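You operate a simulated robot arm through the tools that you are given. There is no shell and no other tool. Be economical: measure what you need, move in short steps, check, and stop when the job is done.

Carry out the task below with a simulated two-armed robot. There is one attempt and no reset: what you move stays moved.

JOB
Put two of the steel pegs from the top of the paper-covered bench on top of the orange pad block. Then take the grey bin from the top of the paper-covered bench and put it on the shelf of the measuring bench. Keep to this order.

The check looks at the end state, three seconds after you hand in, the way a careful person would. Anything else that was tipped, shoved, dropped, spilled or broken makes it a failure.

ROBOT AND FRAMES
Two 7-joint arms with two-finger grippers on one trunk, on a base that drives. Base frame: it is fixed to the floor where the robot stands at the start and does not move with it; the origin is under the middle of the robot, x ahead of it, y to its left, z up; the surface under the hand at the start is at about z = 902. Readings come in mm, degrees, newtons and seconds.
The left shoulder is at the start at [79, 216, 1282], the right one opposite. With the tool pointing down near the work surface each hand reaches from about 320 to 860 mm from the robot's upright axis, wherever it stands, measured 20 degrees to its own side. Places, roughly: bin [1750, 500, 1000]; orange pad block (8x6x4 cm) [900, 400, 900]; shelf of the measuring bench [-1000, -200, 300]. Payload 3.43 kg a hand.
The tool frame of a hand sits at the grasp point between the pads (the TCP): z along the fingers, y along the line on which they close. The tips reach 20 mm beyond it. The gripper opens to 124 mm. The gripper's body begins 93 mm behind the TCP.
Orientation is that of the tool frame in the base frame, as a unit quaternion [x, y, z, w]. With the fingers straight down and closing along the base's y, the tool's x points along the base's -x, its y along +y and its z along -z.

CONTROLS
- The arms move only by the tool arm_command. It takes "left_plan", "right_plan" or both (then of equal length, played together; a hand with none holds still); each is a list of rows, each a list of 7 numbers: the shift along the base's x, y, z in mm, then the turn, a rotation vector about the base's x, y, z in degrees, then the opening in per cent of the stroke, from 0 (shut) to 100 (fully open). In form: [[x, y, z, rx, ry, rz, grip], ...]. A call has 1 to 10 rows; each row shifts and turns the commanded pose from where the row before left it. A row lasts 0.2 s, in which the tool goes at most 50 mm and 8.6 degrees; a call with a longer step from one row to the next is refused whole, and so is a gripper value outside its range. A pose out of reach is approached as far as the arm can. The call stops where the force on the tool passes 40 N (or 10 N more than at its start, if that is more) or the arm is blocked; 0.2 s more then pass. Each finger travels about 72 mm/s and halts on what it meets, pressing with about 28 N; the grip force reading is that of the motor and also rises with nothing between the fingers. The clock runs only during rows and for 0.2 s after the last one: add rows that do not move to give the fingers time. The reply holds the time, the measured pose of the TCP, the force on the tool along the base axes, the opening and the grip force, in the units named above and with some noise, with the torque about the TCP (base axes, N m) and any sound that the robot's microphone picked up.
- Cameras (640 x 400 px; columns grow to the right, rows downward): "scene" is now at [173.3, -31.6, 1433.3]; the picture's right is [-0.58, -0.81, 0.00], its down [-0.69, 0.49, -0.53] and it looks along [0.43, -0.31, -0.85] (base axes); focal length 214 px, centre (320, 200). "left" rides on the left gripper at [82, -14, -140] in its tool frame; the picture's right is [0.17, 0.99, 0.00], its down [-0.83, 0.14, -0.54] and it looks along [-0.53, 0.09, 0.84] (tool axes); focal length 243 px, centre (320, 200). "right" rides on the right gripper at [82, 14, -140] in its tool frame; the picture's right is [-0.17, 0.99, 0.00], its down [-0.83, -0.14, -0.54] and it looks along [-0.53, -0.09, 0.84] (tool axes); focal length 243 px, centre (320, 200). There is no depth. A picture from a camera that has moved, and an enlarged one, comes with that camera's place and axes in the base frame and with its lens. The place of the scene camera against the robot may be out by one fixed shift of up to 25 mm in any direction.
- camera(camera): a new picture of that camera. The clock stands still meanwhile.
- move_column(by): slides the trunk up (or, below 0, down) by that many mm; the arms and the scene camera ride with it, the base frame stays. It gives what a move gives, with no picture.
- base_move(legs): drives the robot by 1 to 6 legs, each [ahead, left, turn to the left] in mm, mm and degrees, along the robot's own axes; the way and the turn of a leg run together, so that a leg with both is an arc; at most 1500 mm and 180 degrees a leg. The arms and the cameras ride along, it lands a little off, and it stops where it bumps. It gives what a move gives.
- turn_head(pan, tilt): turns the head with the scene camera to pan (to the left, within 80 degrees either way) and tilt (down, from -29 to 69), counted from straight ahead of the robot. It gives what a move gives.
- inspect(camera, box): a new picture of the part [left, top, right, bottom] of that camera's present view, enlarged. The clock stands still meanwhile.
- sign_off(): hands the job in; it is judged then, once.

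Work in short steps. Places have to be worked out from the pictures, the camera data and where the tool is seen: move nearer, look again, correct. Check each grasp and each placing, and mend what went wrong. You have 165 turns and 118 pictures in all, those below and enlarged ones among them. Open the grippers and draw the arms clear of the work before you hand the job in, unless the task says otherwise; then end with one line.

The tools are called after "Call:" as a command line: name --argument value ..., lists and objects as JSON in quotes. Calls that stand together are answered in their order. arm_command: Moves the arms, as the interface text tells. Its arguments: {"type":"object","properties":{"left_plan":{"type":"array"},"right_plan":{"type":"array"}},"required":[]} The other tools are called the same way: move_column (by) slides the trunk up or down; base_move (legs) drives the base; turn_head (pan, tilt) turns the head that bears the scene camera; camera (camera) takes a picture; inspect (camera, box) takes an enlarged picture of a part of a camera's view; sign_off () hands the job in.

At the start:

```text
clock: 0.0
left_eef_pos: [521.7, 397.5, 1159.2]
left_ee_rot: [0.001, 1.0, 0.001, 0.0]
left_force: [0.6, 0.9, -0.8]
left_wrist_torque: [-0.04, 0.01, 0.01]
left_width: 123.7
left_finger_force: 0.0
right_eef_pos: [425.0, -83.4, 1227.1]
right_ee_rot: [0.002, 1.0, 0.001, 0.002]
right_force: [-0.2, -0.5, 0.1]
right_wrist_torque: [-0.01, -0.04, 0.03]
right_width: 123.9
right_finger_force: 0.1
trunk travel left (down, up): [-439.0, 152.0]
robot x, y, heading: [-3.4, 0.8, -0.0]
head pan, tilt: [-35.6, 58.0]
```

scene: 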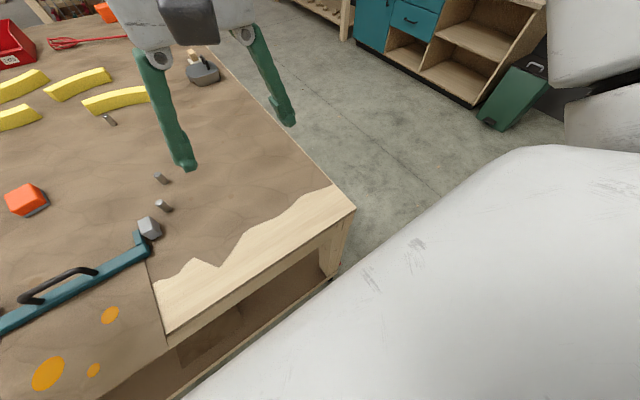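
right: 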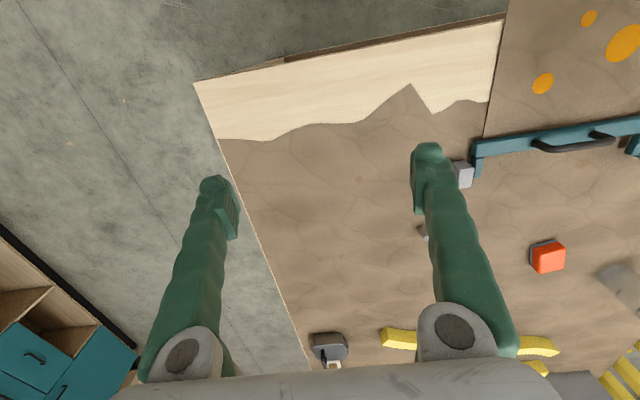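
left: 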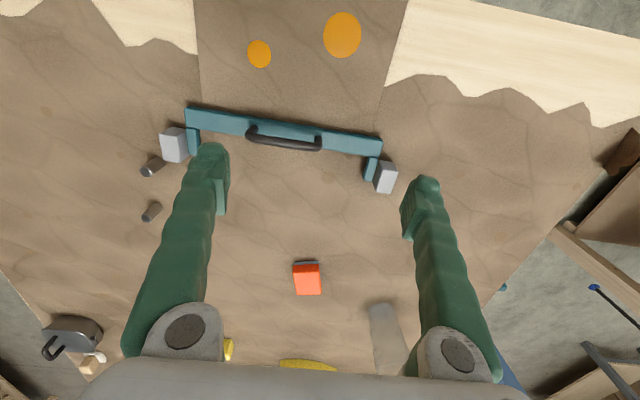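

I start with a look over the bench, turning the head to face it directly.

Call:
turn_head --pan 20 --tilt 35

Call:
camera --camera "scene"

Call:
inspect --camera "left" --box '[120, 100, 440, 300]'

```text
clock: 1.2
left_eef_pos: [522.0, 396.6, 1160.5]
left_ee_rot: [0.0, 1.0, 0.0, 0.0]
left_force: [0.2, 0.2, -0.4]
left_wrist_torque: [0.02, -0.02, 0.0]
left_width: 124.0
left_finger_force: 0.1
right_eef_pos: [424.6, -83.9, 1226.0]
right_ee_rot: [0.002, 1.0, 0.001, 0.002]
right_force: [0.4, -0.3, -0.6]
right_wrist_torque: [0.02, -0.03, 0.02]
right_width: 124.0
right_finger_force: 0.1
trunk travel left (down, up): [-439.0, 152.0]
robot x, y, heading: [0.7, -1.0, -0.1]
head pan, tilt: [20.0, 35.0]
```

```text
114 pictures are left
camera scene: at [200.2, 38.6, 1465.3], right [0.34, -0.94, 0.0], down [-0.54, -0.2, -0.82], along [0.77, 0.28, -0.57], focal length 214 px, centre (320, 200)
```

scene: 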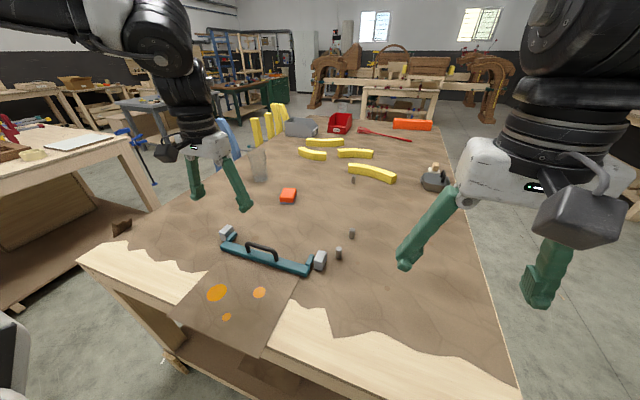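

```text
2.00 times, centred on (280, 200) of left
camera zoom: at [440.3, 384.4, 1300.3], right [-0.17, 0.99, 0.0], down [0.83, 0.14, 0.54], along [0.53, 0.09, -0.84], focal length 485 px, centre (400, 200)
```

zoom: 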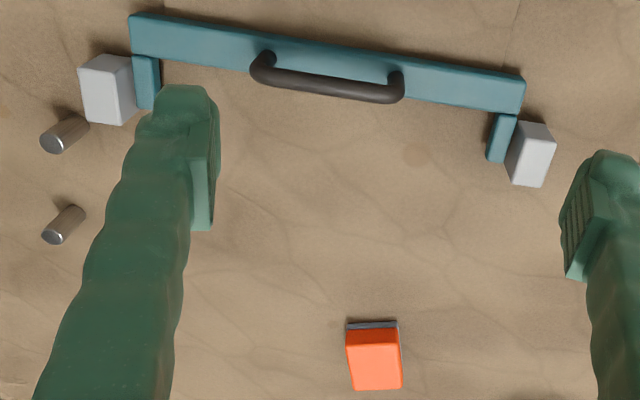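

Pegs stand upright near [660,134] and [758,115], top about 946; the block's top is near [880,428,942]. The block is slightly out of reach, so I look down to see the gap between my base and the bench.

Call:
turn_head --pan 0 --tilt 69

Call:
camera --camera "scene"

```text
clock: 2.2
left_eef_pos: [521.5, 397.6, 1160.1]
left_ee_rot: [0.0, 1.0, 0.0, 0.001]
left_force: [0.6, 0.4, 0.2]
left_wrist_torque: [0.0, -0.02, 0.0]
left_width: 123.8
left_finger_force: 0.1
right_eef_pos: [424.4, -84.5, 1225.6]
right_ee_rot: [0.002, 1.0, 0.0, 0.002]
right_force: [0.7, 0.0, 0.0]
right_wrist_torque: [0.0, 0.03, 0.02]
right_width: 123.8
right_finger_force: 0.1
trunk travel left (down, up): [-439.0, 152.0]
robot x, y, heading: [2.8, -1.9, -0.0]
head pan, tilt: [0.0, 68.8]
```

```text
112 pictures are left
camera scene: at [173.4, 8.7, 1421.7], right [0.0, -1.0, 0.0], down [-0.93, 0.0, -0.36], along [0.36, 0.0, -0.93], focal length 214 px, centre (320, 200)
```

scene: 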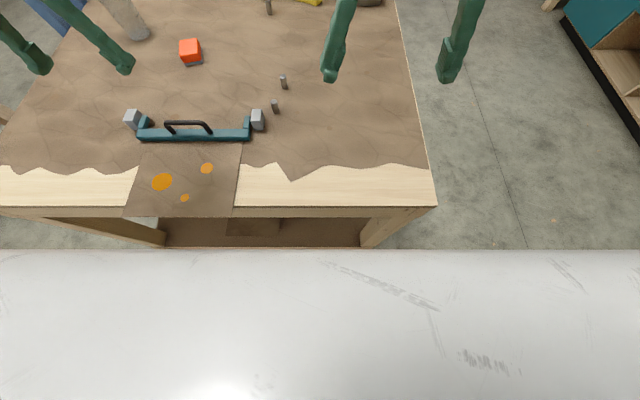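

The robot's own chest hides the gap. I'll back up a little, shift left, and turn right so the left shoulder swings forward toward the block.

Call:
base_move --legs '[[-50, 200, 0], [0, 0, -50]]'

Call:
turn_head --pan 55 --tilt 50

Call:
camera --camera "scene"

Call:
camera --camera "left"

```text
clock: 8.6
left_eef_pos: [594.2, 58.4, 1159.2]
left_ee_rot: [0.42, 0.907, 0.0, 0.001]
left_force: [-1.0, 0.4, 0.1]
left_wrist_torque: [0.02, -0.02, 0.02]
left_width: 124.1
left_finger_force: 0.1
right_eef_pos: [163.1, -177.8, 1225.9]
right_ee_rot: [0.422, 0.907, 0.001, 0.002]
right_force: [0.4, 0.5, -0.3]
right_wrist_torque: [0.0, 0.01, 0.02]
right_width: 124.1
right_finger_force: 0.1
trunk travel left (down, up): [-439.0, 152.0]
robot x, y, heading: [-50.8, 197.7, -50.0]
head pan, tilt: [0.0, 68.8]
```

```text
clock: 9.8
left_eef_pos: [593.2, 58.7, 1159.9]
left_ee_rot: [0.42, 0.907, 0.0, 0.0]
left_force: [-0.1, -0.1, 0.6]
left_wrist_torque: [0.01, 0.02, 0.0]
left_width: 123.7
left_finger_force: 0.0
right_eef_pos: [162.5, -177.6, 1225.4]
right_ee_rot: [0.422, 0.907, 0.0, 0.002]
right_force: [-0.6, 0.0, 0.3]
right_wrist_torque: [0.03, -0.01, 0.0]
right_width: 124.1
right_finger_force: 0.0
trunk travel left (down, up): [-439.0, 152.0]
robot x, y, heading: [-47.3, 199.3, -49.7]
head pan, tilt: [55.0, 50.0]
```

```text
111 pictures are left
camera scene: at [103.2, 122.1, 1443.6], right [0.09, -1.0, 0.0], down [-0.76, -0.07, -0.64], along [0.64, 0.06, -0.77], focal length 214 px, centre (320, 200)
```

scene: 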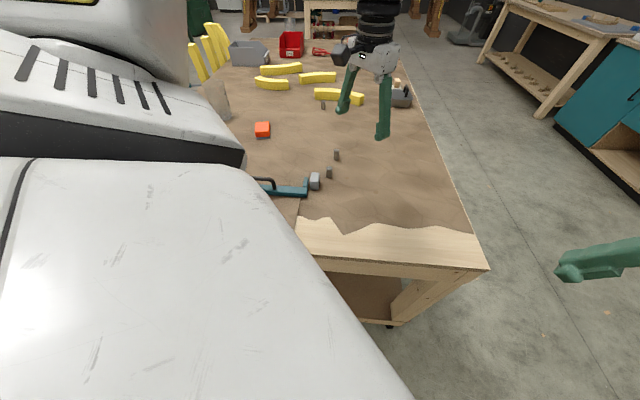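

```text
110 pictures are left
camera left: at [530.1, 112.9, 1300.3], right [0.64, 0.76, 0.0], down [0.64, -0.54, 0.54], along [0.41, -0.35, -0.84], focal length 243 px, centre (320, 200)
```

left: 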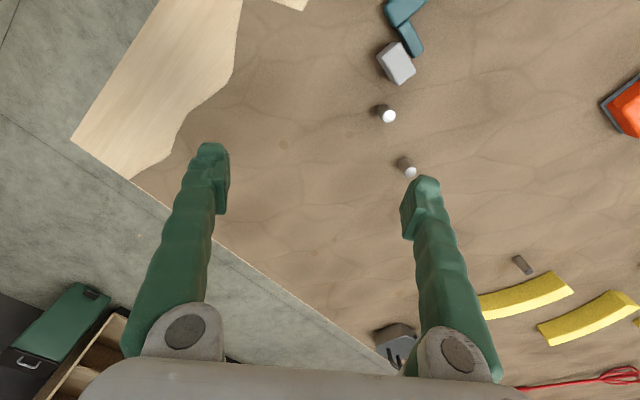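

Both pegs confirmed around [657,133] and [757,112]. I keep this hand yaw (closing line clear of the clamp block), go above peg 1 and half close.

Call:
arm_command --left_plan '[[16, 19, -10, 0, 0, 0, 80], [16, 19, -30, 0, 0, 0, 60], [16, 19, -30, 0, 0, 0, 50], [16, 18, -30, 0, 0, 0, 50], [0, 0, -30, 0, 0, 0, 50], [0, 0, 0, 0, 0, 0, 50]]'

Call:
camera --camera "left"

```text
clock: 11.2
left_eef_pos: [655.5, 134.5, 1028.0]
left_ee_rot: [0.42, 0.907, -0.001, 0.001]
left_force: [-1.4, -0.1, -0.7]
left_wrist_torque: [0.01, -0.01, 0.01]
left_width: 62.2
left_finger_force: 0.1
right_eef_pos: [162.4, -178.6, 1226.5]
right_ee_rot: [0.422, 0.907, 0.0, 0.001]
right_force: [-0.7, 0.4, 0.1]
right_wrist_torque: [0.03, -0.04, -0.04]
right_width: 123.8
right_finger_force: 0.1
trunk travel left (down, up): [-439.0, 152.0]
robot x, y, heading: [-48.3, 202.5, -49.9]
head pan, tilt: [55.0, 50.0]
```

```text
109 pictures are left
camera left: at [591.9, 188.4, 1168.4], right [0.64, 0.76, 0.0], down [0.64, -0.54, 0.54], along [0.41, -0.35, -0.84], focal length 243 px, centre (320, 200)
```

left: 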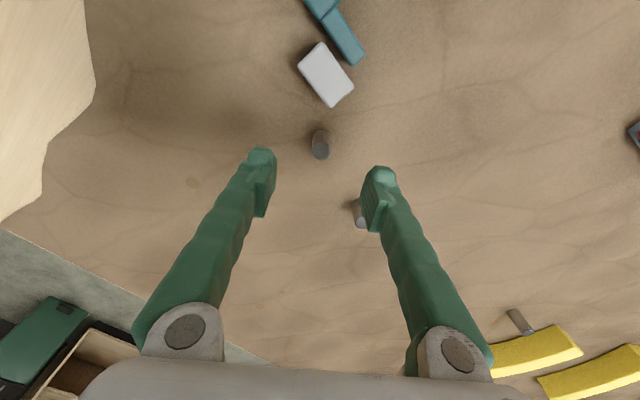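

Peg 1's top projects to about [659,132]. I correct by 3 mm, descend to z≈930, and close.

Call:
arm_command --left_plan '[[3, -2, -25, 0, 0, 0, 50], [0, 0, -30, 0, 0, 0, 50], [0, 0, -25, 0, 0, 0, 50], [0, 0, -18, 0, 0, 0, 50], [0, 0, 0, 0, 0, 0, 50], [0, 0, 0, 0, 0, 0, 30], [0, 0, 0, 0, 0, 0, 10], [0, 0, 0, 0, 0, 0, 5], [0, 0, 0, 0, 0, 0, 5]]'

Call:
camera --camera "left"

```text
clock: 13.2
left_eef_pos: [660.9, 131.5, 930.2]
left_ee_rot: [0.42, 0.907, -0.001, 0.0]
left_force: [0.7, -0.1, 0.8]
left_wrist_torque: [0.03, 0.03, -0.01]
left_width: 17.9
left_finger_force: 27.3
right_eef_pos: [162.8, -178.7, 1226.4]
right_ee_rot: [0.422, 0.906, 0.0, 0.002]
right_force: [-0.7, 0.8, 0.2]
right_wrist_torque: [0.01, -0.01, -0.01]
right_width: 124.0
right_finger_force: 0.1
trunk travel left (down, up): [-439.0, 152.0]
robot x, y, heading: [-48.5, 198.3, -49.6]
head pan, tilt: [55.0, 50.0]
```

```text
108 pictures are left
camera left: at [596.5, 185.4, 1070.3], right [0.64, 0.76, 0.0], down [0.64, -0.54, 0.54], along [0.41, -0.35, -0.84], focal length 243 px, centre (320, 200)
```

left: 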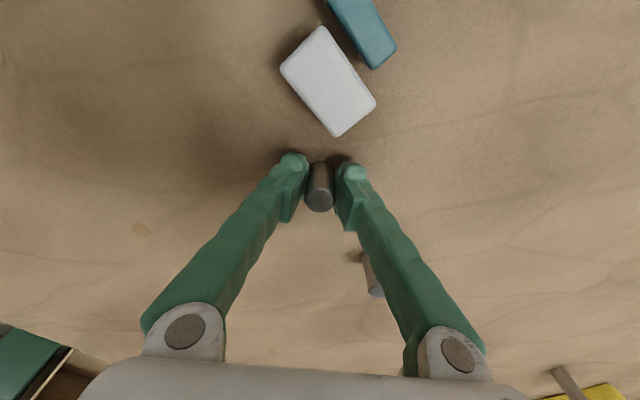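

Peg 1 is held (18 mm). I lift it and carry it toward the block, turning the hand by 25°, stopping short to look.

Call:
arm_command --left_plan '[[0, 0, 40, 0, 0, 0, 5], [0, 0, 40, 0, 0, 0, 5], [10, 20, 30, 0, 0, 0, 5], [20, 35, 10, 0, 0, 8.3, 5], [20, 35, 0, 0, 0, 8.3, 5], [20, 35, 0, 0, 0, 8.4, 5], [20, 35, 0, 0, 0, 0, 5], [20, 35, 0, 0, 0, 0, 5], [20, 20, 0, 0, 0, 0, 5], [0, 0, 0, 0, 0, 0, 5]]'

Call:
camera --camera "left"

```text
clock: 15.4
left_eef_pos: [791.6, 346.8, 1049.4]
left_ee_rot: [0.214, 0.977, 0.0, -0.001]
left_force: [-0.5, -0.1, -0.8]
left_wrist_torque: [-0.03, 0.0, 0.0]
left_width: 18.3
left_finger_force: 27.7
right_eef_pos: [163.2, -177.0, 1226.7]
right_ee_rot: [0.421, 0.907, 0.0, 0.001]
right_force: [-0.4, -0.1, 0.0]
right_wrist_torque: [-0.01, -0.03, -0.01]
right_width: 124.0
right_finger_force: 0.1
trunk travel left (down, up): [-439.0, 152.0]
robot x, y, heading: [-46.7, 199.8, -49.7]
head pan, tilt: [55.0, 50.0]
```

```text
107 pictures are left
camera left: at [711.1, 368.4, 1190.0], right [0.26, 0.97, 0.0], down [0.81, -0.22, 0.54], along [0.52, -0.14, -0.84], focal length 243 px, centre (320, 200)
```

left: 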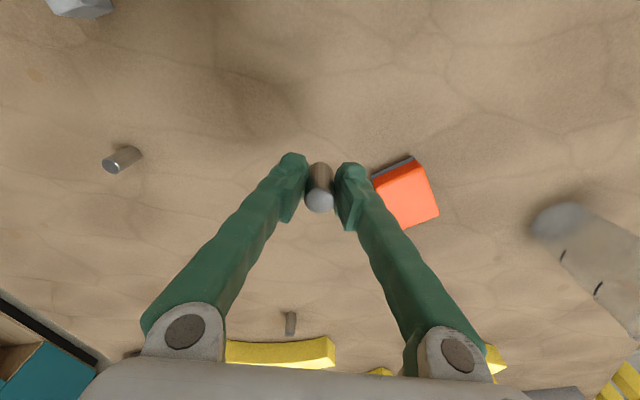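

The block is turned about 15–20°, centre about [890,425]. I turn the hand another 25° and hover over it to look.

Call:
arm_command --left_plan '[[20, 15, 0, 0, 0, 8.3, 5], [20, 15, 0, 0, 0, 8.3, 5], [20, 15, 0, 0, 0, 8.4, 5], [20, 15, 0, 0, 0, 0, 5], [20, 15, 0, 0, 0, 0, 5], [0, 0, 0, 0, 0, 0, 5]]'

Call:
camera --camera "left"

Call:
turn_head --pan 70 --tilt 40

Call:
camera --camera "scene"

```text
clock: 16.8
left_eef_pos: [887.8, 423.0, 1052.2]
left_ee_rot: [-0.003, 1.0, 0.0, -0.001]
left_force: [-1.0, 0.5, -1.6]
left_wrist_torque: [-0.01, -0.05, 0.0]
left_width: 18.1
left_finger_force: 28.6
right_eef_pos: [162.5, -177.9, 1227.7]
right_ee_rot: [0.422, 0.907, 0.0, 0.002]
right_force: [0.8, -0.2, -0.9]
right_wrist_torque: [0.01, -0.04, -0.02]
right_width: 124.1
right_finger_force: 0.1
trunk travel left (down, up): [-439.0, 152.0]
robot x, y, heading: [-44.7, 201.2, -49.7]
head pan, tilt: [55.0, 50.0]
```

```text
106 pictures are left
camera left: at [806.8, 408.7, 1192.6], right [-0.17, 0.99, 0.0], down [0.83, 0.14, 0.54], along [0.53, 0.09, -0.84], focal length 243 px, centre (320, 200)
```

left: 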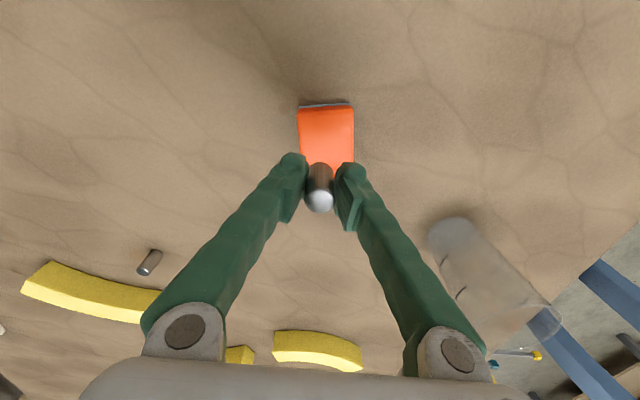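

```text
clock: 17.6
left_eef_pos: [888.3, 421.4, 1051.6]
left_ee_rot: [-0.002, 1.0, 0.0, 0.0]
left_force: [-0.1, 0.3, -0.6]
left_wrist_torque: [0.01, -0.02, 0.03]
left_width: 18.0
left_finger_force: 27.4
right_eef_pos: [161.5, -178.4, 1226.6]
right_ee_rot: [0.422, 0.906, 0.001, 0.001]
right_force: [-0.3, -0.3, 0.2]
right_wrist_torque: [0.01, -0.03, -0.01]
right_width: 123.9
right_finger_force: 0.0
trunk travel left (down, up): [-439.0, 152.0]
robot x, y, heading: [-47.7, 200.3, -49.8]
head pan, tilt: [70.0, 40.0]
```

```text
105 pictures are left
camera scene: at [106.4, 144.5, 1457.7], right [0.35, -0.94, 0.0], down [-0.6, -0.22, -0.77], along [0.72, 0.27, -0.64], focal length 214 px, centre (320, 200)
```

scene: 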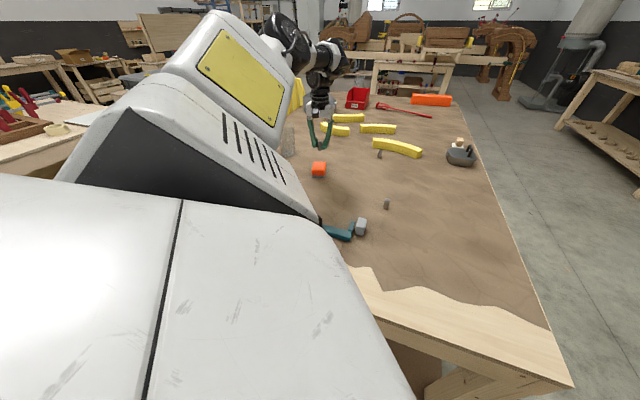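

The block's top centre works out near [894,429], yaw about 14°. I aim peg 1 at [910,433] and go down to just above the pad.

Call:
arm_command --left_plan '[[11, 6, 0, 0, 0, 0, 5], [11, 6, 0, 0, 0, 0, 5], [0, 0, -25, 0, 0, 0, 5], [0, 0, -25, 0, 0, 0, 5], [0, 0, -22, 0, 0, 0, 5], [0, 0, 0, 0, 0, 0, 5]]'

Call:
camera --camera "left"

Call:
inspect --camera "scene" --box '[280, 120, 360, 190]'

```text
clock: 19.0
left_eef_pos: [914.3, 434.7, 982.6]
left_ee_rot: [-0.002, 1.0, 0.0, 0.0]
left_force: [-1.6, -0.5, -0.8]
left_wrist_torque: [0.02, 0.02, 0.01]
left_width: 17.9
left_finger_force: 28.3
right_eef_pos: [162.7, -178.6, 1227.2]
right_ee_rot: [0.422, 0.907, 0.0, 0.002]
right_force: [-0.2, -0.4, -0.1]
right_wrist_torque: [-0.04, 0.03, 0.01]
right_width: 123.6
right_finger_force: 0.0
trunk travel left (down, up): [-439.0, 152.0]
robot x, y, heading: [-52.7, 196.8, -49.8]
head pan, tilt: [70.0, 40.0]
```

```text
104 pictures are left
camera left: at [833.1, 420.7, 1121.7], right [-0.17, 0.99, 0.0], down [0.83, 0.14, 0.54], along [0.53, 0.09, -0.84], focal length 243 px, centre (320, 200)
```

left: 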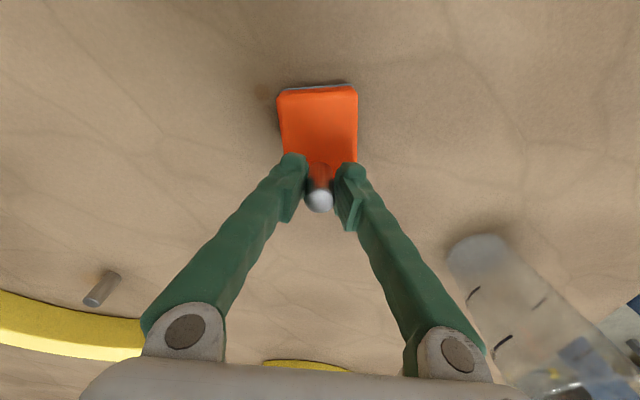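

```text
5.71 times, centred on (320, 155) of scene
camera zoom: at [106.0, 144.6, 1457.8], right [0.35, -0.94, 0.0], down [-0.6, -0.22, -0.77], along [0.72, 0.27, -0.64], focal length 1226 px, centre (320, 457)
```

zoom: 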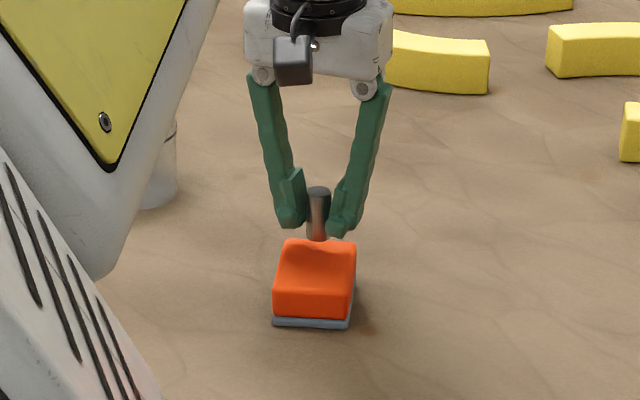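

The peg sits about 12 mm from the far edge, a bit close. I shift it back 8 mm and lower it gently toward contact.

Call:
arm_command --left_plan '[[-8, -2, 0, 0, 0, 0, 5], [0, 0, -5, 0, 0, 0, 5], [0, 0, -4, 0, 0, 0, 5], [0, 0, 0, 0, 0, 0, 5]]'

Call:
inspect --camera "scene" --box '[280, 120, 360, 190]'

```text
clock: 20.0
left_eef_pos: [906.3, 431.8, 970.8]
left_ee_rot: [-0.002, 1.0, -0.001, 0.0]
left_force: [0.6, 0.6, -0.2]
left_wrist_torque: [0.0, 0.0, 0.03]
left_width: 17.8
left_finger_force: 28.2
right_eef_pos: [162.5, -177.0, 1225.4]
right_ee_rot: [0.421, 0.907, 0.0, 0.002]
right_force: [0.9, 0.5, 1.0]
right_wrist_torque: [-0.02, 0.01, -0.01]
right_width: 124.2
right_finger_force: 0.1
trunk travel left (down, up): [-439.0, 152.0]
robot x, y, heading: [-47.9, 200.8, -49.8]
head pan, tilt: [70.0, 40.0]
```

```text
5.71 times, centred on (320, 155) of scene
camera zoom: at [106.2, 144.6, 1457.8], right [0.35, -0.94, 0.0], down [-0.6, -0.22, -0.77], along [0.72, 0.27, -0.64], focal length 1226 px, centre (320, 457)
```

zoom: 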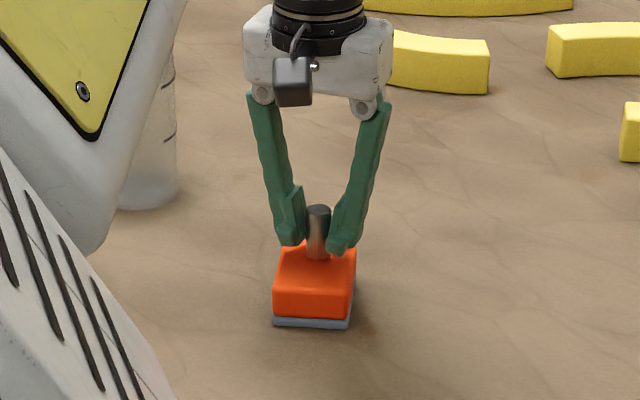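

Almost on the pad, no contact force yet; I lower in 1 mm steps.

Call:
arm_command --left_plan '[[0, 0, -1, 0, 0, 0, 5], [0, 0, -1, 0, 0, 0, 5], [0, 0, 0, 0, 0, 0, 5]]'

```text
clock: 20.8
left_eef_pos: [904.8, 431.8, 968.9]
left_ee_rot: [-0.002, 1.0, 0.0, 0.0]
left_force: [0.3, 1.0, -1.0]
left_wrist_torque: [0.0, 0.04, -0.01]
left_width: 18.3
left_finger_force: 27.8
right_eef_pos: [161.9, -178.3, 1226.9]
right_ee_rot: [0.422, 0.907, 0.0, 0.002]
right_force: [-0.1, -0.3, -0.2]
right_wrist_torque: [0.02, 0.01, 0.01]
right_width: 123.9
right_finger_force: 0.1
trunk travel left (down, up): [-439.0, 152.0]
robot x, y, heading: [-47.8, 199.5, -49.8]
head pan, tilt: [70.0, 40.0]
```

No contact yet; continue downward in 1 mm steps.

Call:
arm_command --left_plan '[[0, 0, -1, 0, 0, 0, 5], [0, 0, -1, 0, 0, 0, 5], [0, 0, 0, 0, 0, 0, 5]]'

```text
clock: 21.6
left_eef_pos: [903.1, 431.9, 967.2]
left_ee_rot: [-0.003, 1.0, -0.001, 0.001]
left_force: [0.5, -0.7, -1.1]
left_wrist_torque: [-0.04, 0.03, -0.03]
left_width: 17.9
left_finger_force: 28.1
right_eef_pos: [163.1, -178.4, 1225.2]
right_ee_rot: [0.422, 0.907, 0.0, 0.001]
right_force: [-0.8, -0.3, -0.8]
right_wrist_torque: [-0.02, 0.03, -0.01]
right_width: 124.0
right_finger_force: 0.1
trunk travel left (down, up): [-439.0, 152.0]
robot x, y, heading: [-47.8, 198.9, -49.7]
head pan, tilt: [70.0, 40.0]
```

Call:
arm_command --left_plan '[[0, 0, -1, 0, 0, 0, 5], [0, 0, -1, 0, 0, 0, 5], [0, 0, 0, 0, 0, 0, 5]]'

Call:
inspect --camera "scene" --box '[300, 145, 340, 180]'

```text
clock: 22.4
left_eef_pos: [902.7, 431.4, 966.0]
left_ee_rot: [-0.003, 1.0, 0.0, 0.001]
left_force: [0.5, 1.3, 8.7]
left_wrist_torque: [-0.03, 0.01, -0.02]
left_width: 18.1
left_finger_force: 27.7
right_eef_pos: [162.6, -178.2, 1226.7]
right_ee_rot: [0.422, 0.907, 0.0, 0.002]
right_force: [0.0, -0.5, 0.0]
right_wrist_torque: [0.01, 0.02, 0.0]
right_width: 123.9
right_finger_force: 0.1
trunk travel left (down, up): [-439.0, 152.0]
robot x, y, heading: [-50.6, 196.9, -49.5]
head pan, tilt: [70.0, 40.0]
```

```text
11.43 times, centred on (320, 162) of scene
camera zoom: at [105.3, 144.3, 1457.9], right [0.35, -0.94, 0.0], down [-0.6, -0.22, -0.77], along [0.72, 0.27, -0.64], focal length 2451 px, centre (320, 629)
```

zoom: 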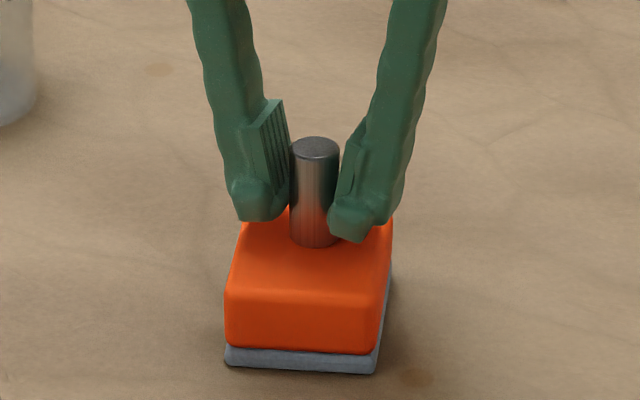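

Contact at 8.7 N and the peg is well on the pad. I release slowly and rise straight up.

Call:
arm_command --left_plan '[[0, 0, 1, 0, 0, 0, 12], [0, 0, 0, 0, 0, 0, 20], [0, 0, 0, 0, 0, 0, 35], [0, 0, 0, 0, 0, 0, 45], [0, 0, 15, 0, 0, 0, 45], [0, 0, 40, 0, 0, 0, 45], [0, 0, 45, 0, 0, 0, 45], [0, 0, 0, 0, 0, 0, 45]]'

Call:
inspect --camera "scene" --box '[300, 145, 340, 180]'

Call:
camera --camera "left"

```text
clock: 24.2
left_eef_pos: [905.3, 431.8, 1064.4]
left_ee_rot: [-0.002, 1.0, 0.0, -0.001]
left_force: [0.7, -0.6, 0.1]
left_wrist_torque: [-0.03, 0.03, -0.03]
left_width: 55.8
left_finger_force: 0.1
right_eef_pos: [163.7, -178.3, 1226.0]
right_ee_rot: [0.422, 0.907, 0.0, 0.002]
right_force: [0.5, 0.0, 0.2]
right_wrist_torque: [-0.02, -0.02, 0.01]
right_width: 124.0
right_finger_force: 0.0
trunk travel left (down, up): [-439.0, 152.0]
robot x, y, heading: [-45.9, 197.9, -49.8]
head pan, tilt: [70.0, 40.0]
```

```text
11.43 times, centred on (320, 162) of scene
camera zoom: at [106.8, 145.0, 1457.7], right [0.35, -0.94, 0.0], down [-0.6, -0.22, -0.77], along [0.72, 0.27, -0.64], focal length 2451 px, centre (320, 629)
```

zoom: 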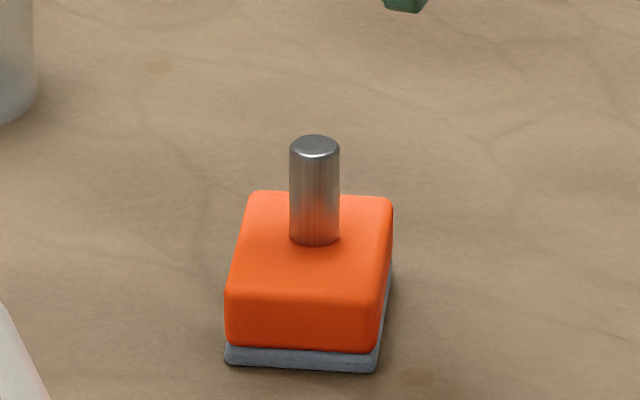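

```text
99 pictures are left
camera left: at [824.3, 417.5, 1204.6], right [-0.17, 0.99, 0.0], down [0.83, 0.14, 0.54], along [0.53, 0.09, -0.84], focal length 243 px, centre (320, 200)
```

left: 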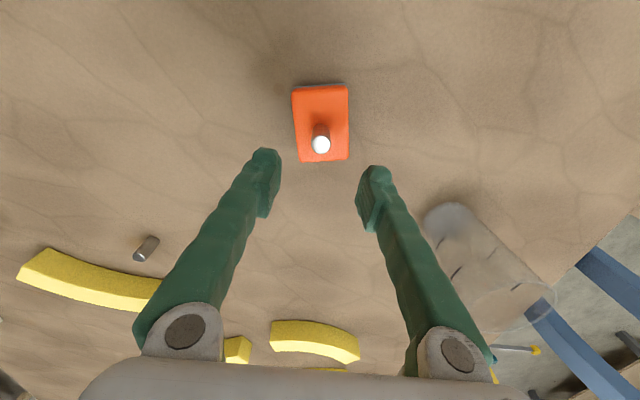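

Peg 1 stands firmly, at about [904,432]; the pad centre is [896,432]. Now over to peg 2 at [757,112].

Call:
arm_command --left_plan '[[-18.5, -40, 0, 0, 0, 0, 50], [-18.5, -40, 0, 0, 0, 0, 50], [-18.5, -40, 0, 0, 0, 0, 50], [-18.5, -40, 0, 0, 0, 0, 50], [-18.5, -40, 0, 0, 0, 0, 50], [-18.5, -40, -10, 0, 0, 0, 50], [-18.5, -40, -10, 0, 0, 0, 50], [-18.5, -40, -10, 0, 0, 0, 50], [0, 0, 0, 0, 0, 0, 50]]'

Call:
camera --camera "left"

```text
clock: 26.2
left_eef_pos: [754.6, 111.8, 1036.9]
left_ee_rot: [-0.004, 1.0, -0.001, 0.0]
left_force: [0.6, 0.2, 0.6]
left_wrist_torque: [-0.01, 0.01, 0.01]
left_width: 62.0
left_finger_force: 0.1
right_eef_pos: [162.2, -177.2, 1227.0]
right_ee_rot: [0.422, 0.907, 0.0, 0.002]
right_force: [0.4, 0.0, 0.0]
right_wrist_torque: [-0.02, -0.03, 0.0]
right_width: 123.7
right_finger_force: 0.1
trunk travel left (down, up): [-439.0, 152.0]
robot x, y, heading: [-47.0, 199.1, -49.8]
head pan, tilt: [70.0, 40.0]
```

```text
98 pictures are left
camera left: at [673.5, 98.0, 1177.3], right [-0.17, 0.99, 0.0], down [0.83, 0.14, 0.54], along [0.53, 0.09, -0.84], focal length 243 px, centre (320, 200)
```

left: 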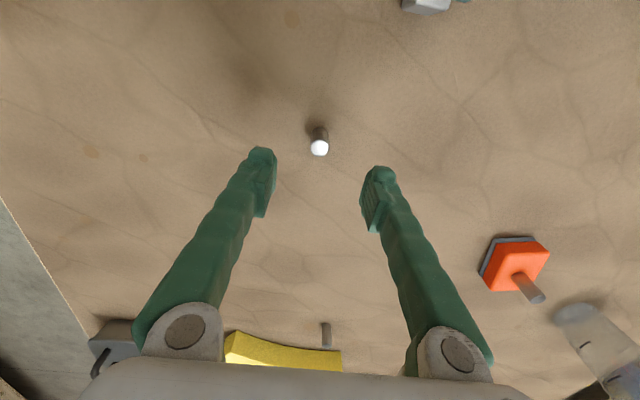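

Peg 2's top is at about [760,112]; shift 5 mm, descend and grip.

Call:
arm_command --left_plan '[[5, 0, -25, 0, 0, 0, 50], [0, 0, -30, 0, 0, 0, 50], [0, 0, -30, 0, 0, 0, 50], [0, 0, -22, 0, 0, 0, 50], [0, 0, 0, 0, 0, 0, 50], [0, 0, 0, 0, 0, 0, 30], [0, 0, 0, 0, 0, 0, 10], [0, 0, 0, 0, 0, 0, 5], [0, 0, 0, 0, 0, 0, 5]]'

Call:
camera --camera "left"

```text
clock: 28.2
left_eef_pos: [761.9, 112.6, 928.3]
left_ee_rot: [-0.003, 1.0, 0.0, 0.0]
left_force: [-0.2, -0.3, 0.0]
left_wrist_torque: [0.0, 0.0, 0.02]
left_width: 18.6
left_finger_force: 28.1
right_eef_pos: [163.2, -178.7, 1226.0]
right_ee_rot: [0.422, 0.907, 0.0, 0.001]
right_force: [0.5, -0.5, -0.1]
right_wrist_torque: [0.0, 0.01, -0.04]
right_width: 124.2
right_finger_force: 0.0
trunk travel left (down, up): [-439.0, 152.0]
robot x, y, heading: [-46.9, 199.1, -49.6]
head pan, tilt: [70.0, 40.0]
```

```text
97 pictures are left
camera left: at [679.8, 99.0, 1069.2], right [-0.17, 0.99, 0.0], down [0.83, 0.14, 0.54], along [0.53, 0.09, -0.84], focal length 243 px, centre (320, 200)
```

left: 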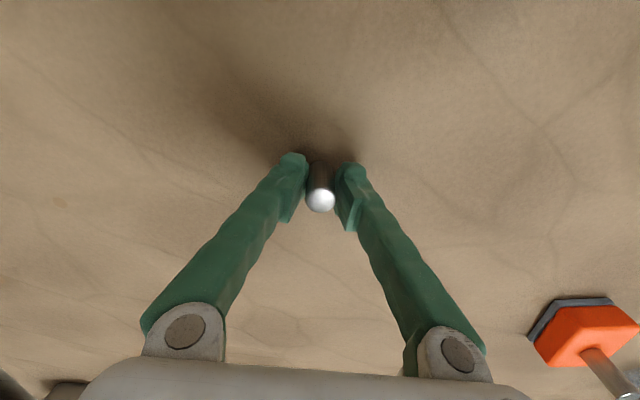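

Peg 2 is held. I lift it and carry it to over the near part of the pad, [874,427].

Call:
arm_command --left_plan '[[0, 0, 45, 0, 0, 0, 5], [0, 0, 45, 0, 0, 0, 5], [8, 24, 40, 0, 0, 0, 5], [15, 42, 5, 0, 0, 0, 5], [15, 42, 0, 0, 0, 0, 5], [15, 42, 0, 0, 0, 0, 5], [15, 42, 0, 0, 0, 0, 5], [15, 42, 0, 0, 0, 0, 5], [15, 42, 0, 0, 0, 0, 5], [14, 38, 0, 0, 0, 0, 5]]'

Call:
arm_command --left_plan '[[0, 0, 0, 0, 0, 0, 5], [0, 0, 0, 0, 0, 0, 5]]'

Call:
camera --camera "left"

Call:
inspect --camera "scene" --box '[280, 120, 360, 190]'

```text
clock: 30.4
left_eef_pos: [878.8, 426.1, 1060.7]
left_ee_rot: [-0.003, 1.0, 0.001, 0.001]
left_force: [-0.1, -0.2, -0.9]
left_wrist_torque: [0.01, 0.03, 0.01]
left_width: 18.6
left_finger_force: 27.9
right_eef_pos: [164.7, -179.1, 1225.3]
right_ee_rot: [0.422, 0.906, -0.001, 0.002]
right_force: [1.0, 0.7, -0.2]
right_wrist_torque: [0.02, 0.01, 0.02]
right_width: 124.0
right_finger_force: 0.1
trunk travel left (down, up): [-439.0, 152.0]
robot x, y, heading: [-45.0, 198.9, -49.6]
head pan, tilt: [70.0, 40.0]
```

```text
clock: 31.0
left_eef_pos: [877.6, 426.7, 1062.1]
left_ee_rot: [-0.003, 1.0, 0.0, 0.0]
left_force: [-0.4, -0.1, -0.4]
left_wrist_torque: [-0.06, -0.01, 0.0]
left_width: 18.5
left_finger_force: 28.1
right_eef_pos: [163.5, -177.6, 1225.9]
right_ee_rot: [0.422, 0.907, 0.001, 0.002]
right_force: [0.2, 0.1, -0.1]
right_wrist_torque: [0.0, 0.02, 0.0]
right_width: 124.1
right_finger_force: 0.0
trunk travel left (down, up): [-439.0, 152.0]
robot x, y, heading: [-47.8, 201.8, -49.6]
head pan, tilt: [70.0, 40.0]
```

```text
96 pictures are left
camera left: at [796.3, 412.3, 1202.6], right [-0.17, 0.99, 0.0], down [0.83, 0.14, 0.54], along [0.53, 0.09, -0.84], focal length 243 px, centre (320, 200)
```

left: 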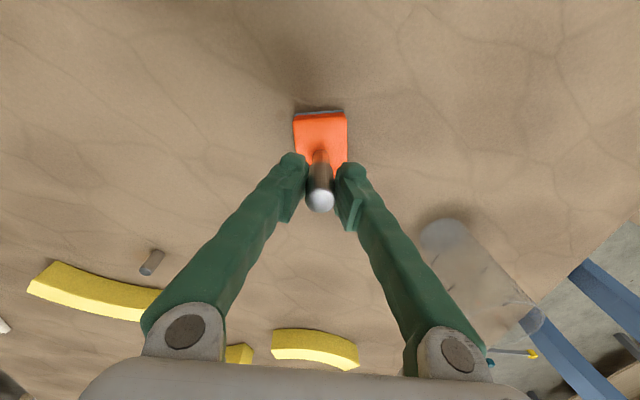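

```text
5.71 times, centred on (320, 155) of scene
camera zoom: at [106.9, 144.5, 1457.7], right [0.35, -0.94, 0.0], down [-0.6, -0.22, -0.77], along [0.72, 0.27, -0.64], focal length 1226 px, centre (320, 457)
```

zoom: 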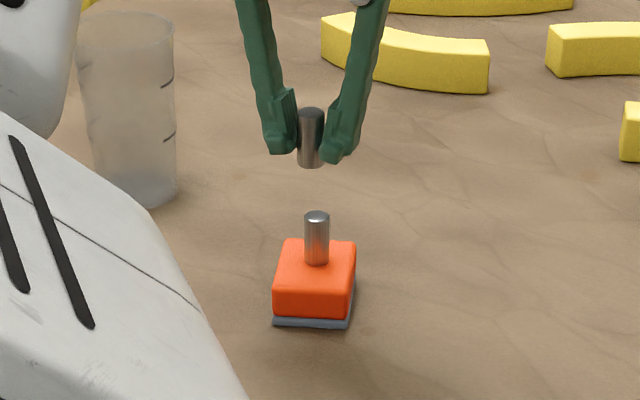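

I shift 4 mm nearer and go down to just above peg 1's top height, then check clearance.

Call:
arm_command --left_plan '[[-4, 0, -20, 0, 0, 0, 5], [0, 0, -25, 0, 0, 0, 5], [0, 0, 0, 0, 0, 0, 5], [0, 0, 0, 0, 0, 0, 5]]'

Call:
inspect --camera "scene" --box '[290, 130, 346, 180]'

Call:
inspect --camera "left" --box '[240, 70, 400, 230]'

```text
clock: 32.0
left_eef_pos: [871.7, 427.6, 1018.5]
left_ee_rot: [-0.002, 1.0, 0.0, 0.0]
left_force: [-0.2, -0.4, -1.7]
left_wrist_torque: [0.01, -0.04, -0.04]
left_width: 18.7
left_finger_force: 27.8
right_eef_pos: [161.7, -177.5, 1226.2]
right_ee_rot: [0.421, 0.907, 0.0, 0.002]
right_force: [0.1, 0.2, -0.3]
right_wrist_torque: [0.03, 0.01, 0.01]
right_width: 124.0
right_finger_force: 0.1
trunk travel left (down, up): [-439.0, 152.0]
robot x, y, heading: [-48.9, 198.1, -49.9]
head pan, tilt: [70.0, 40.0]
```

```text
8.00 times, centred on (318, 155) of scene
camera zoom: at [106.3, 144.7, 1457.8], right [0.35, -0.94, 0.0], down [-0.6, -0.22, -0.77], along [0.72, 0.27, -0.64], focal length 1716 px, centre (336, 560)
```

zoom: 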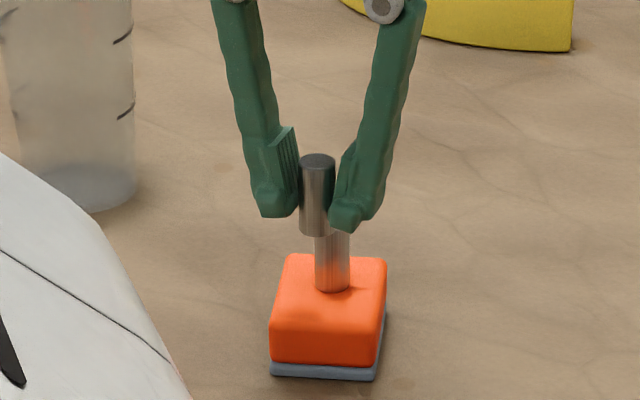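

```text
2.50 times, centred on (320, 150) of left
camera zoom: at [789.6, 413.7, 1159.1], right [-0.17, 0.99, 0.0], down [0.83, 0.14, 0.54], along [0.53, 0.09, -0.84], focal length 606 px, centre (320, 325)
```

zoom: 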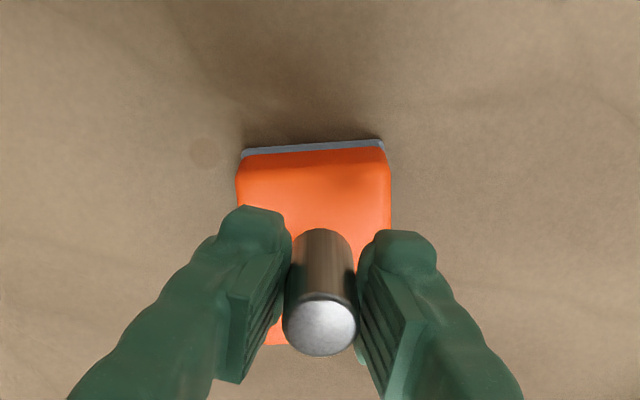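

Separation from peg 1 is about 31 mm, with clearance for the fingers. I lower to about 8 mm above contact.

Call:
arm_command --left_plan '[[0, 0, -15, 0, 0, 0, 5], [0, 0, -15, 0, 0, 0, 5], [0, 0, -13, 0, 0, 0, 5], [0, 0, 0, 0, 0, 0, 5], [0, 0, 0, 0, 0, 0, 5]]'

Call:
inspect --camera "scene" --box '[300, 145, 340, 180]'

```text
clock: 33.2
left_eef_pos: [869.3, 426.9, 976.2]
left_ee_rot: [-0.003, 1.0, 0.0, 0.001]
left_force: [-0.2, 0.9, -0.5]
left_wrist_torque: [-0.04, 0.0, -0.01]
left_width: 18.6
left_finger_force: 28.3
right_eef_pos: [163.3, -178.2, 1226.6]
right_ee_rot: [0.422, 0.907, 0.0, 0.002]
right_force: [0.1, 0.7, 0.3]
right_wrist_torque: [0.03, -0.01, -0.01]
right_width: 124.1
right_finger_force: 0.1
trunk travel left (down, up): [-439.0, 152.0]
robot x, y, heading: [-48.2, 202.3, -49.7]
head pan, tilt: [70.0, 40.0]
```

```text
11.43 times, centred on (320, 162) of scene
camera zoom: at [106.4, 144.7, 1457.8], right [0.35, -0.94, 0.0], down [-0.6, -0.22, -0.77], along [0.72, 0.27, -0.64], focal length 2451 px, centre (320, 629)
```

zoom: 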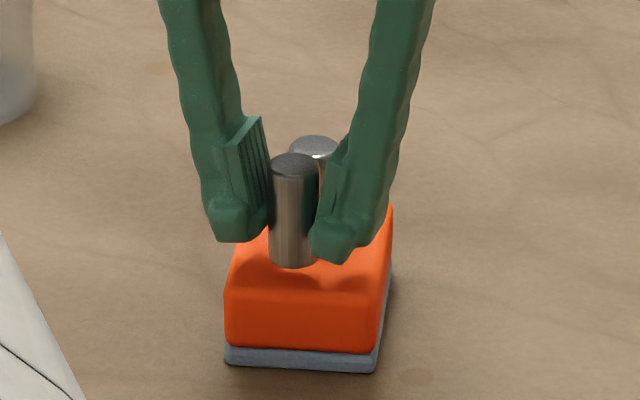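

The peg would land about 5 mm from the near edge, so I nudge 3 mm forward and keep lowering gently.

Call:
arm_command --left_plan '[[3, 0, -2, 0, 0, 0, 5], [0, 0, -2, 0, 0, 0, 5], [0, 0, -2, 0, 0, 0, 5], [0, 0, -1, 0, 0, 0, 5], [0, 0, -1, 0, 0, 0, 5], [0, 0, 0, 0, 0, 0, 5]]'

```text
clock: 34.6
left_eef_pos: [873.2, 426.2, 967.0]
left_ee_rot: [-0.003, 1.0, 0.0, 0.001]
left_force: [0.3, -0.6, -1.0]
left_wrist_torque: [-0.05, -0.02, 0.0]
left_width: 18.3
left_finger_force: 28.0
right_eef_pos: [162.6, -177.9, 1225.3]
right_ee_rot: [0.422, 0.907, 0.0, 0.002]
right_force: [0.3, -0.1, 0.3]
right_wrist_torque: [0.0, 0.02, 0.0]
right_width: 123.9
right_finger_force: 0.1
trunk travel left (down, up): [-439.0, 152.0]
robot x, y, heading: [-46.4, 201.4, -49.4]
head pan, tilt: [70.0, 40.0]
```

Still free; two more single-millimetre steps.

Call:
arm_command --left_plan '[[0, 0, -1, 0, 0, 0, 5], [0, 0, -1, 0, 0, 0, 5], [0, 0, 0, 0, 0, 0, 5]]'

```text
clock: 35.4
left_eef_pos: [872.5, 426.2, 964.9]
left_ee_rot: [-0.003, 1.0, 0.0, 0.0]
left_force: [0.6, 0.3, -1.4]
left_wrist_torque: [0.0, -0.02, -0.02]
left_width: 18.4
left_finger_force: 28.0
right_eef_pos: [162.4, -177.7, 1226.9]
right_ee_rot: [0.422, 0.907, -0.001, 0.002]
right_force: [-0.6, 0.6, 0.0]
right_wrist_torque: [-0.03, -0.02, -0.01]
right_width: 124.2
right_finger_force: 0.0
trunk travel left (down, up): [-439.0, 152.0]
robot x, y, heading: [-45.2, 197.4, -49.7]
head pan, tilt: [70.0, 40.0]
```

Still no contact; I continue.

Call:
arm_command --left_plan '[[0, 0, -1, 0, 0, 0, 5], [0, 0, -0.7, 0, 0, 0, 5], [0, 0, 0, 0, 0, 0, 5]]'

Call:
inspect --camera "scene" --box '[300, 145, 340, 180]'

```text
clock: 36.2
left_eef_pos: [873.6, 426.0, 965.3]
left_ee_rot: [-0.002, 1.0, 0.0, 0.002]
left_force: [2.1, 0.4, 3.7]
left_wrist_torque: [0.03, -0.04, -0.03]
left_width: 18.2
left_finger_force: 28.2
right_eef_pos: [163.3, -176.9, 1227.4]
right_ee_rot: [0.422, 0.907, -0.001, 0.001]
right_force: [0.6, -1.0, -0.6]
right_wrist_torque: [0.03, 0.02, 0.0]
right_width: 124.0
right_finger_force: 0.0
trunk travel left (down, up): [-439.0, 152.0]
robot x, y, heading: [-50.2, 203.3, -49.6]
head pan, tilt: [70.0, 40.0]
```

```text
11.43 times, centred on (320, 162) of scene
camera zoom: at [105.8, 144.5, 1457.8], right [0.35, -0.94, 0.0], down [-0.6, -0.22, -0.77], along [0.72, 0.27, -0.64], focal length 2451 px, centre (320, 629)
```

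zoom: 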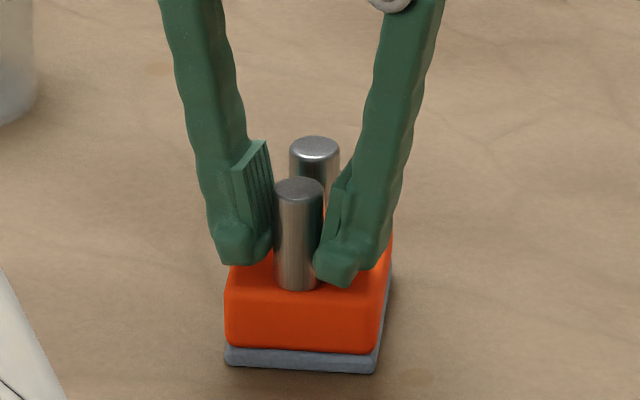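

Contact 3.7 N; the peg's base lies fully on the pad with its axis well inside. Release slowly and rise.

Call:
arm_command --left_plan '[[0, 0, 0, 0, 0, 0, 12], [0, 0, 0, 0, 0, 0, 20], [0, 0, 0, 0, 0, 0, 35], [0, 0, 0, 0, 0, 0, 45], [0, 0, 15, 0, 0, 0, 45], [0, 0, 40, 0, 0, 0, 45], [0, 0, 45, 0, 0, 0, 45], [0, 0, 40, 0, 0, 0, 45], [0, 0, 40, 0, 0, 0, 45], [0, 0, 0, 0, 0, 0, 45]]'

Call:
inspect --camera "scene" --box '[300, 145, 340, 180]'

Call:
camera --camera "left"

```text
clock: 38.4
left_eef_pos: [875.1, 426.2, 1142.1]
left_ee_rot: [-0.003, 1.0, 0.0, 0.0]
left_force: [-0.1, 0.3, 0.6]
left_wrist_torque: [-0.03, -0.02, 0.02]
left_width: 55.6
left_finger_force: 0.1
right_eef_pos: [162.9, -178.0, 1225.4]
right_ee_rot: [0.421, 0.907, 0.0, 0.002]
right_force: [-1.1, 0.7, -0.3]
right_wrist_torque: [-0.02, 0.0, -0.02]
right_width: 124.2
right_finger_force: 0.1
trunk travel left (down, up): [-439.0, 152.0]
robot x, y, heading: [-44.8, 198.6, -49.8]
head pan, tilt: [70.0, 40.0]
```

```text
11.43 times, centred on (320, 162) of scene
camera zoom: at [106.7, 145.0, 1457.7], right [0.35, -0.94, 0.0], down [-0.6, -0.22, -0.77], along [0.72, 0.27, -0.64], focal length 2451 px, centre (320, 629)
```

zoom: 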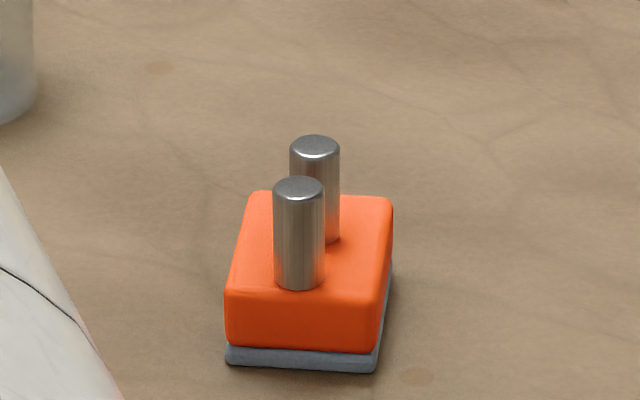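

```text
89 pictures are left
camera left: at [793.2, 413.1, 1282.5], right [-0.17, 0.99, 0.0], down [0.83, 0.14, 0.54], along [0.53, 0.09, -0.84], focal length 243 px, centre (320, 200)
```

left: 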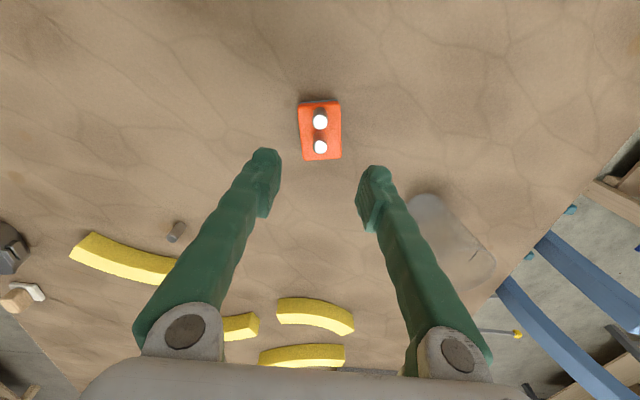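

Both pegs stand on the pad. Now I draw the arm up and back, then survey the bin's surroundings.

Call:
arm_command --left_plan '[[-30, -20, 20, 0, 0, 0, 45], [-40, -20, 20, 0, 0, 0, 45], [-40, -20, 10, 0, 0, 0, 45], [-40, -20, 0, 0, 0, 0, 45], [-40, -20, 0, 0, 0, -8.4, 45], [-40, -20, 0, 0, 0, -8.4, 45], [-40, -30, 0, 0, 0, -8.4, 45], [-30, -30, 0, 0, 0, -8.4, 45], [-20, -40, 0, 0, 0, -8.4, 45], [-10, -40, 0, 0, 0, -8, 45]]'

Call:
turn_head --pan 75 --tilt 20

Call:
camera --camera "scene"

```text
clock: 40.6
left_eef_pos: [541.2, 163.9, 1194.7]
left_ee_rot: [0.421, 0.907, 0.0, -0.001]
left_force: [-0.1, -0.5, -0.1]
left_wrist_torque: [0.06, -0.02, 0.02]
left_width: 55.5
left_finger_force: 0.2
right_eef_pos: [163.8, -180.0, 1225.9]
right_ee_rot: [0.421, 0.907, 0.001, 0.001]
right_force: [0.4, -0.5, 0.1]
right_wrist_torque: [0.02, 0.02, 0.03]
right_width: 124.1
right_finger_force: 0.1
trunk travel left (down, up): [-439.0, 152.0]
robot x, y, heading: [-47.3, 201.0, -49.8]
head pan, tilt: [70.0, 40.0]
```

```text
clock: 41.4
left_eef_pos: [543.0, 166.9, 1194.7]
left_ee_rot: [0.419, 0.908, 0.0, 0.0]
left_force: [-1.0, -0.2, 0.1]
left_wrist_torque: [0.0, 0.01, 0.01]
left_width: 56.0
left_finger_force: 0.0
right_eef_pos: [162.7, -177.8, 1226.8]
right_ee_rot: [0.422, 0.907, 0.001, 0.002]
right_force: [-0.2, -0.2, 0.2]
right_wrist_torque: [-0.01, -0.01, -0.02]
right_width: 124.0
right_finger_force: 0.1
trunk travel left (down, up): [-439.0, 152.0]
robot x, y, heading: [-49.2, 197.0, -49.7]
head pan, tilt: [75.0, 20.0]
```

```text
88 pictures are left
camera scene: at [110.8, 155.3, 1489.1], right [0.43, -0.9, 0.0], down [-0.31, -0.15, -0.94], along [0.85, 0.4, -0.34], focal length 214 px, centre (320, 200)
```

scene: 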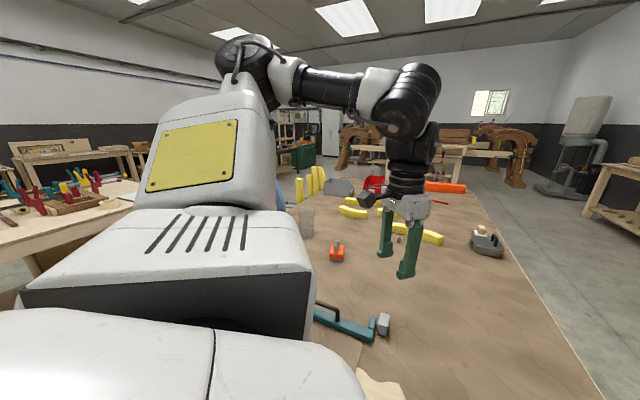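

I back off 150 mm from the bench and turn to face along it again, then survey the left aisle.

Call:
base_move --legs '[[-97, -115, 0], [0, 0, 50]]'

Call:
turn_head --pan 35 --tilt 25

Call:
camera --camera "scene"

```text
clock: 46.6
left_eef_pos: [213.5, 623.0, 1195.8]
left_ee_rot: [0.004, 1.0, 0.0, 0.0]
left_force: [-0.3, -0.7, -0.2]
left_wrist_torque: [-0.01, -0.03, 0.04]
left_width: 55.7
left_finger_force: 0.1
right_eef_pos: [225.0, 110.2, 1225.7]
right_ee_rot: [0.007, 1.0, 0.0, 0.002]
right_force: [-0.3, -0.2, -0.4]
right_wrist_torque: [-0.04, 0.01, -0.01]
right_width: 124.1
right_finger_force: 0.1
trunk travel left (down, up): [-439.0, 152.0]
robot x, y, heading: [-201.6, 197.6, -0.8]
head pan, tilt: [75.0, 20.0]
```

```text
clock: 47.7
left_eef_pos: [214.3, 623.4, 1196.3]
left_ee_rot: [0.005, 1.0, -0.001, 0.0]
left_force: [0.0, -0.8, -0.6]
left_wrist_torque: [-0.01, 0.01, 0.03]
left_width: 55.9
left_finger_force: 0.0
right_eef_pos: [225.7, 111.9, 1225.8]
right_ee_rot: [0.007, 1.0, 0.001, 0.002]
right_force: [-0.7, -0.1, 0.8]
right_wrist_torque: [-0.01, 0.03, 0.02]
right_width: 123.9
right_finger_force: 0.0
trunk travel left (down, up): [-439.0, 152.0]
robot x, y, heading: [-197.0, 198.5, -0.7]
head pan, tilt: [35.0, 25.0]
```

```text
87 pictures are left
camera scene: at [-5.0, 258.4, 1481.1], right [0.57, -0.82, 0.0], down [-0.35, -0.24, -0.91], along [0.75, 0.51, -0.42], focal length 214 px, centre (320, 200)
```

scene: 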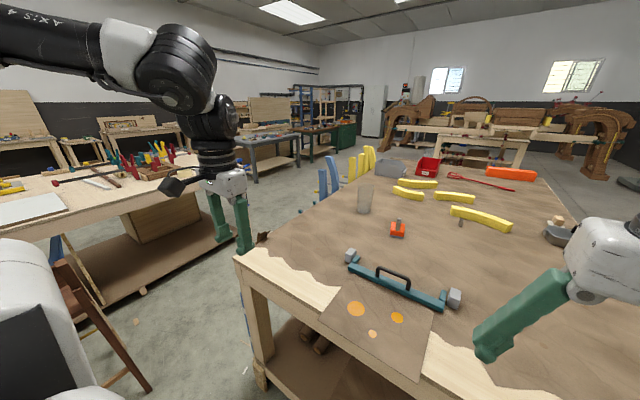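

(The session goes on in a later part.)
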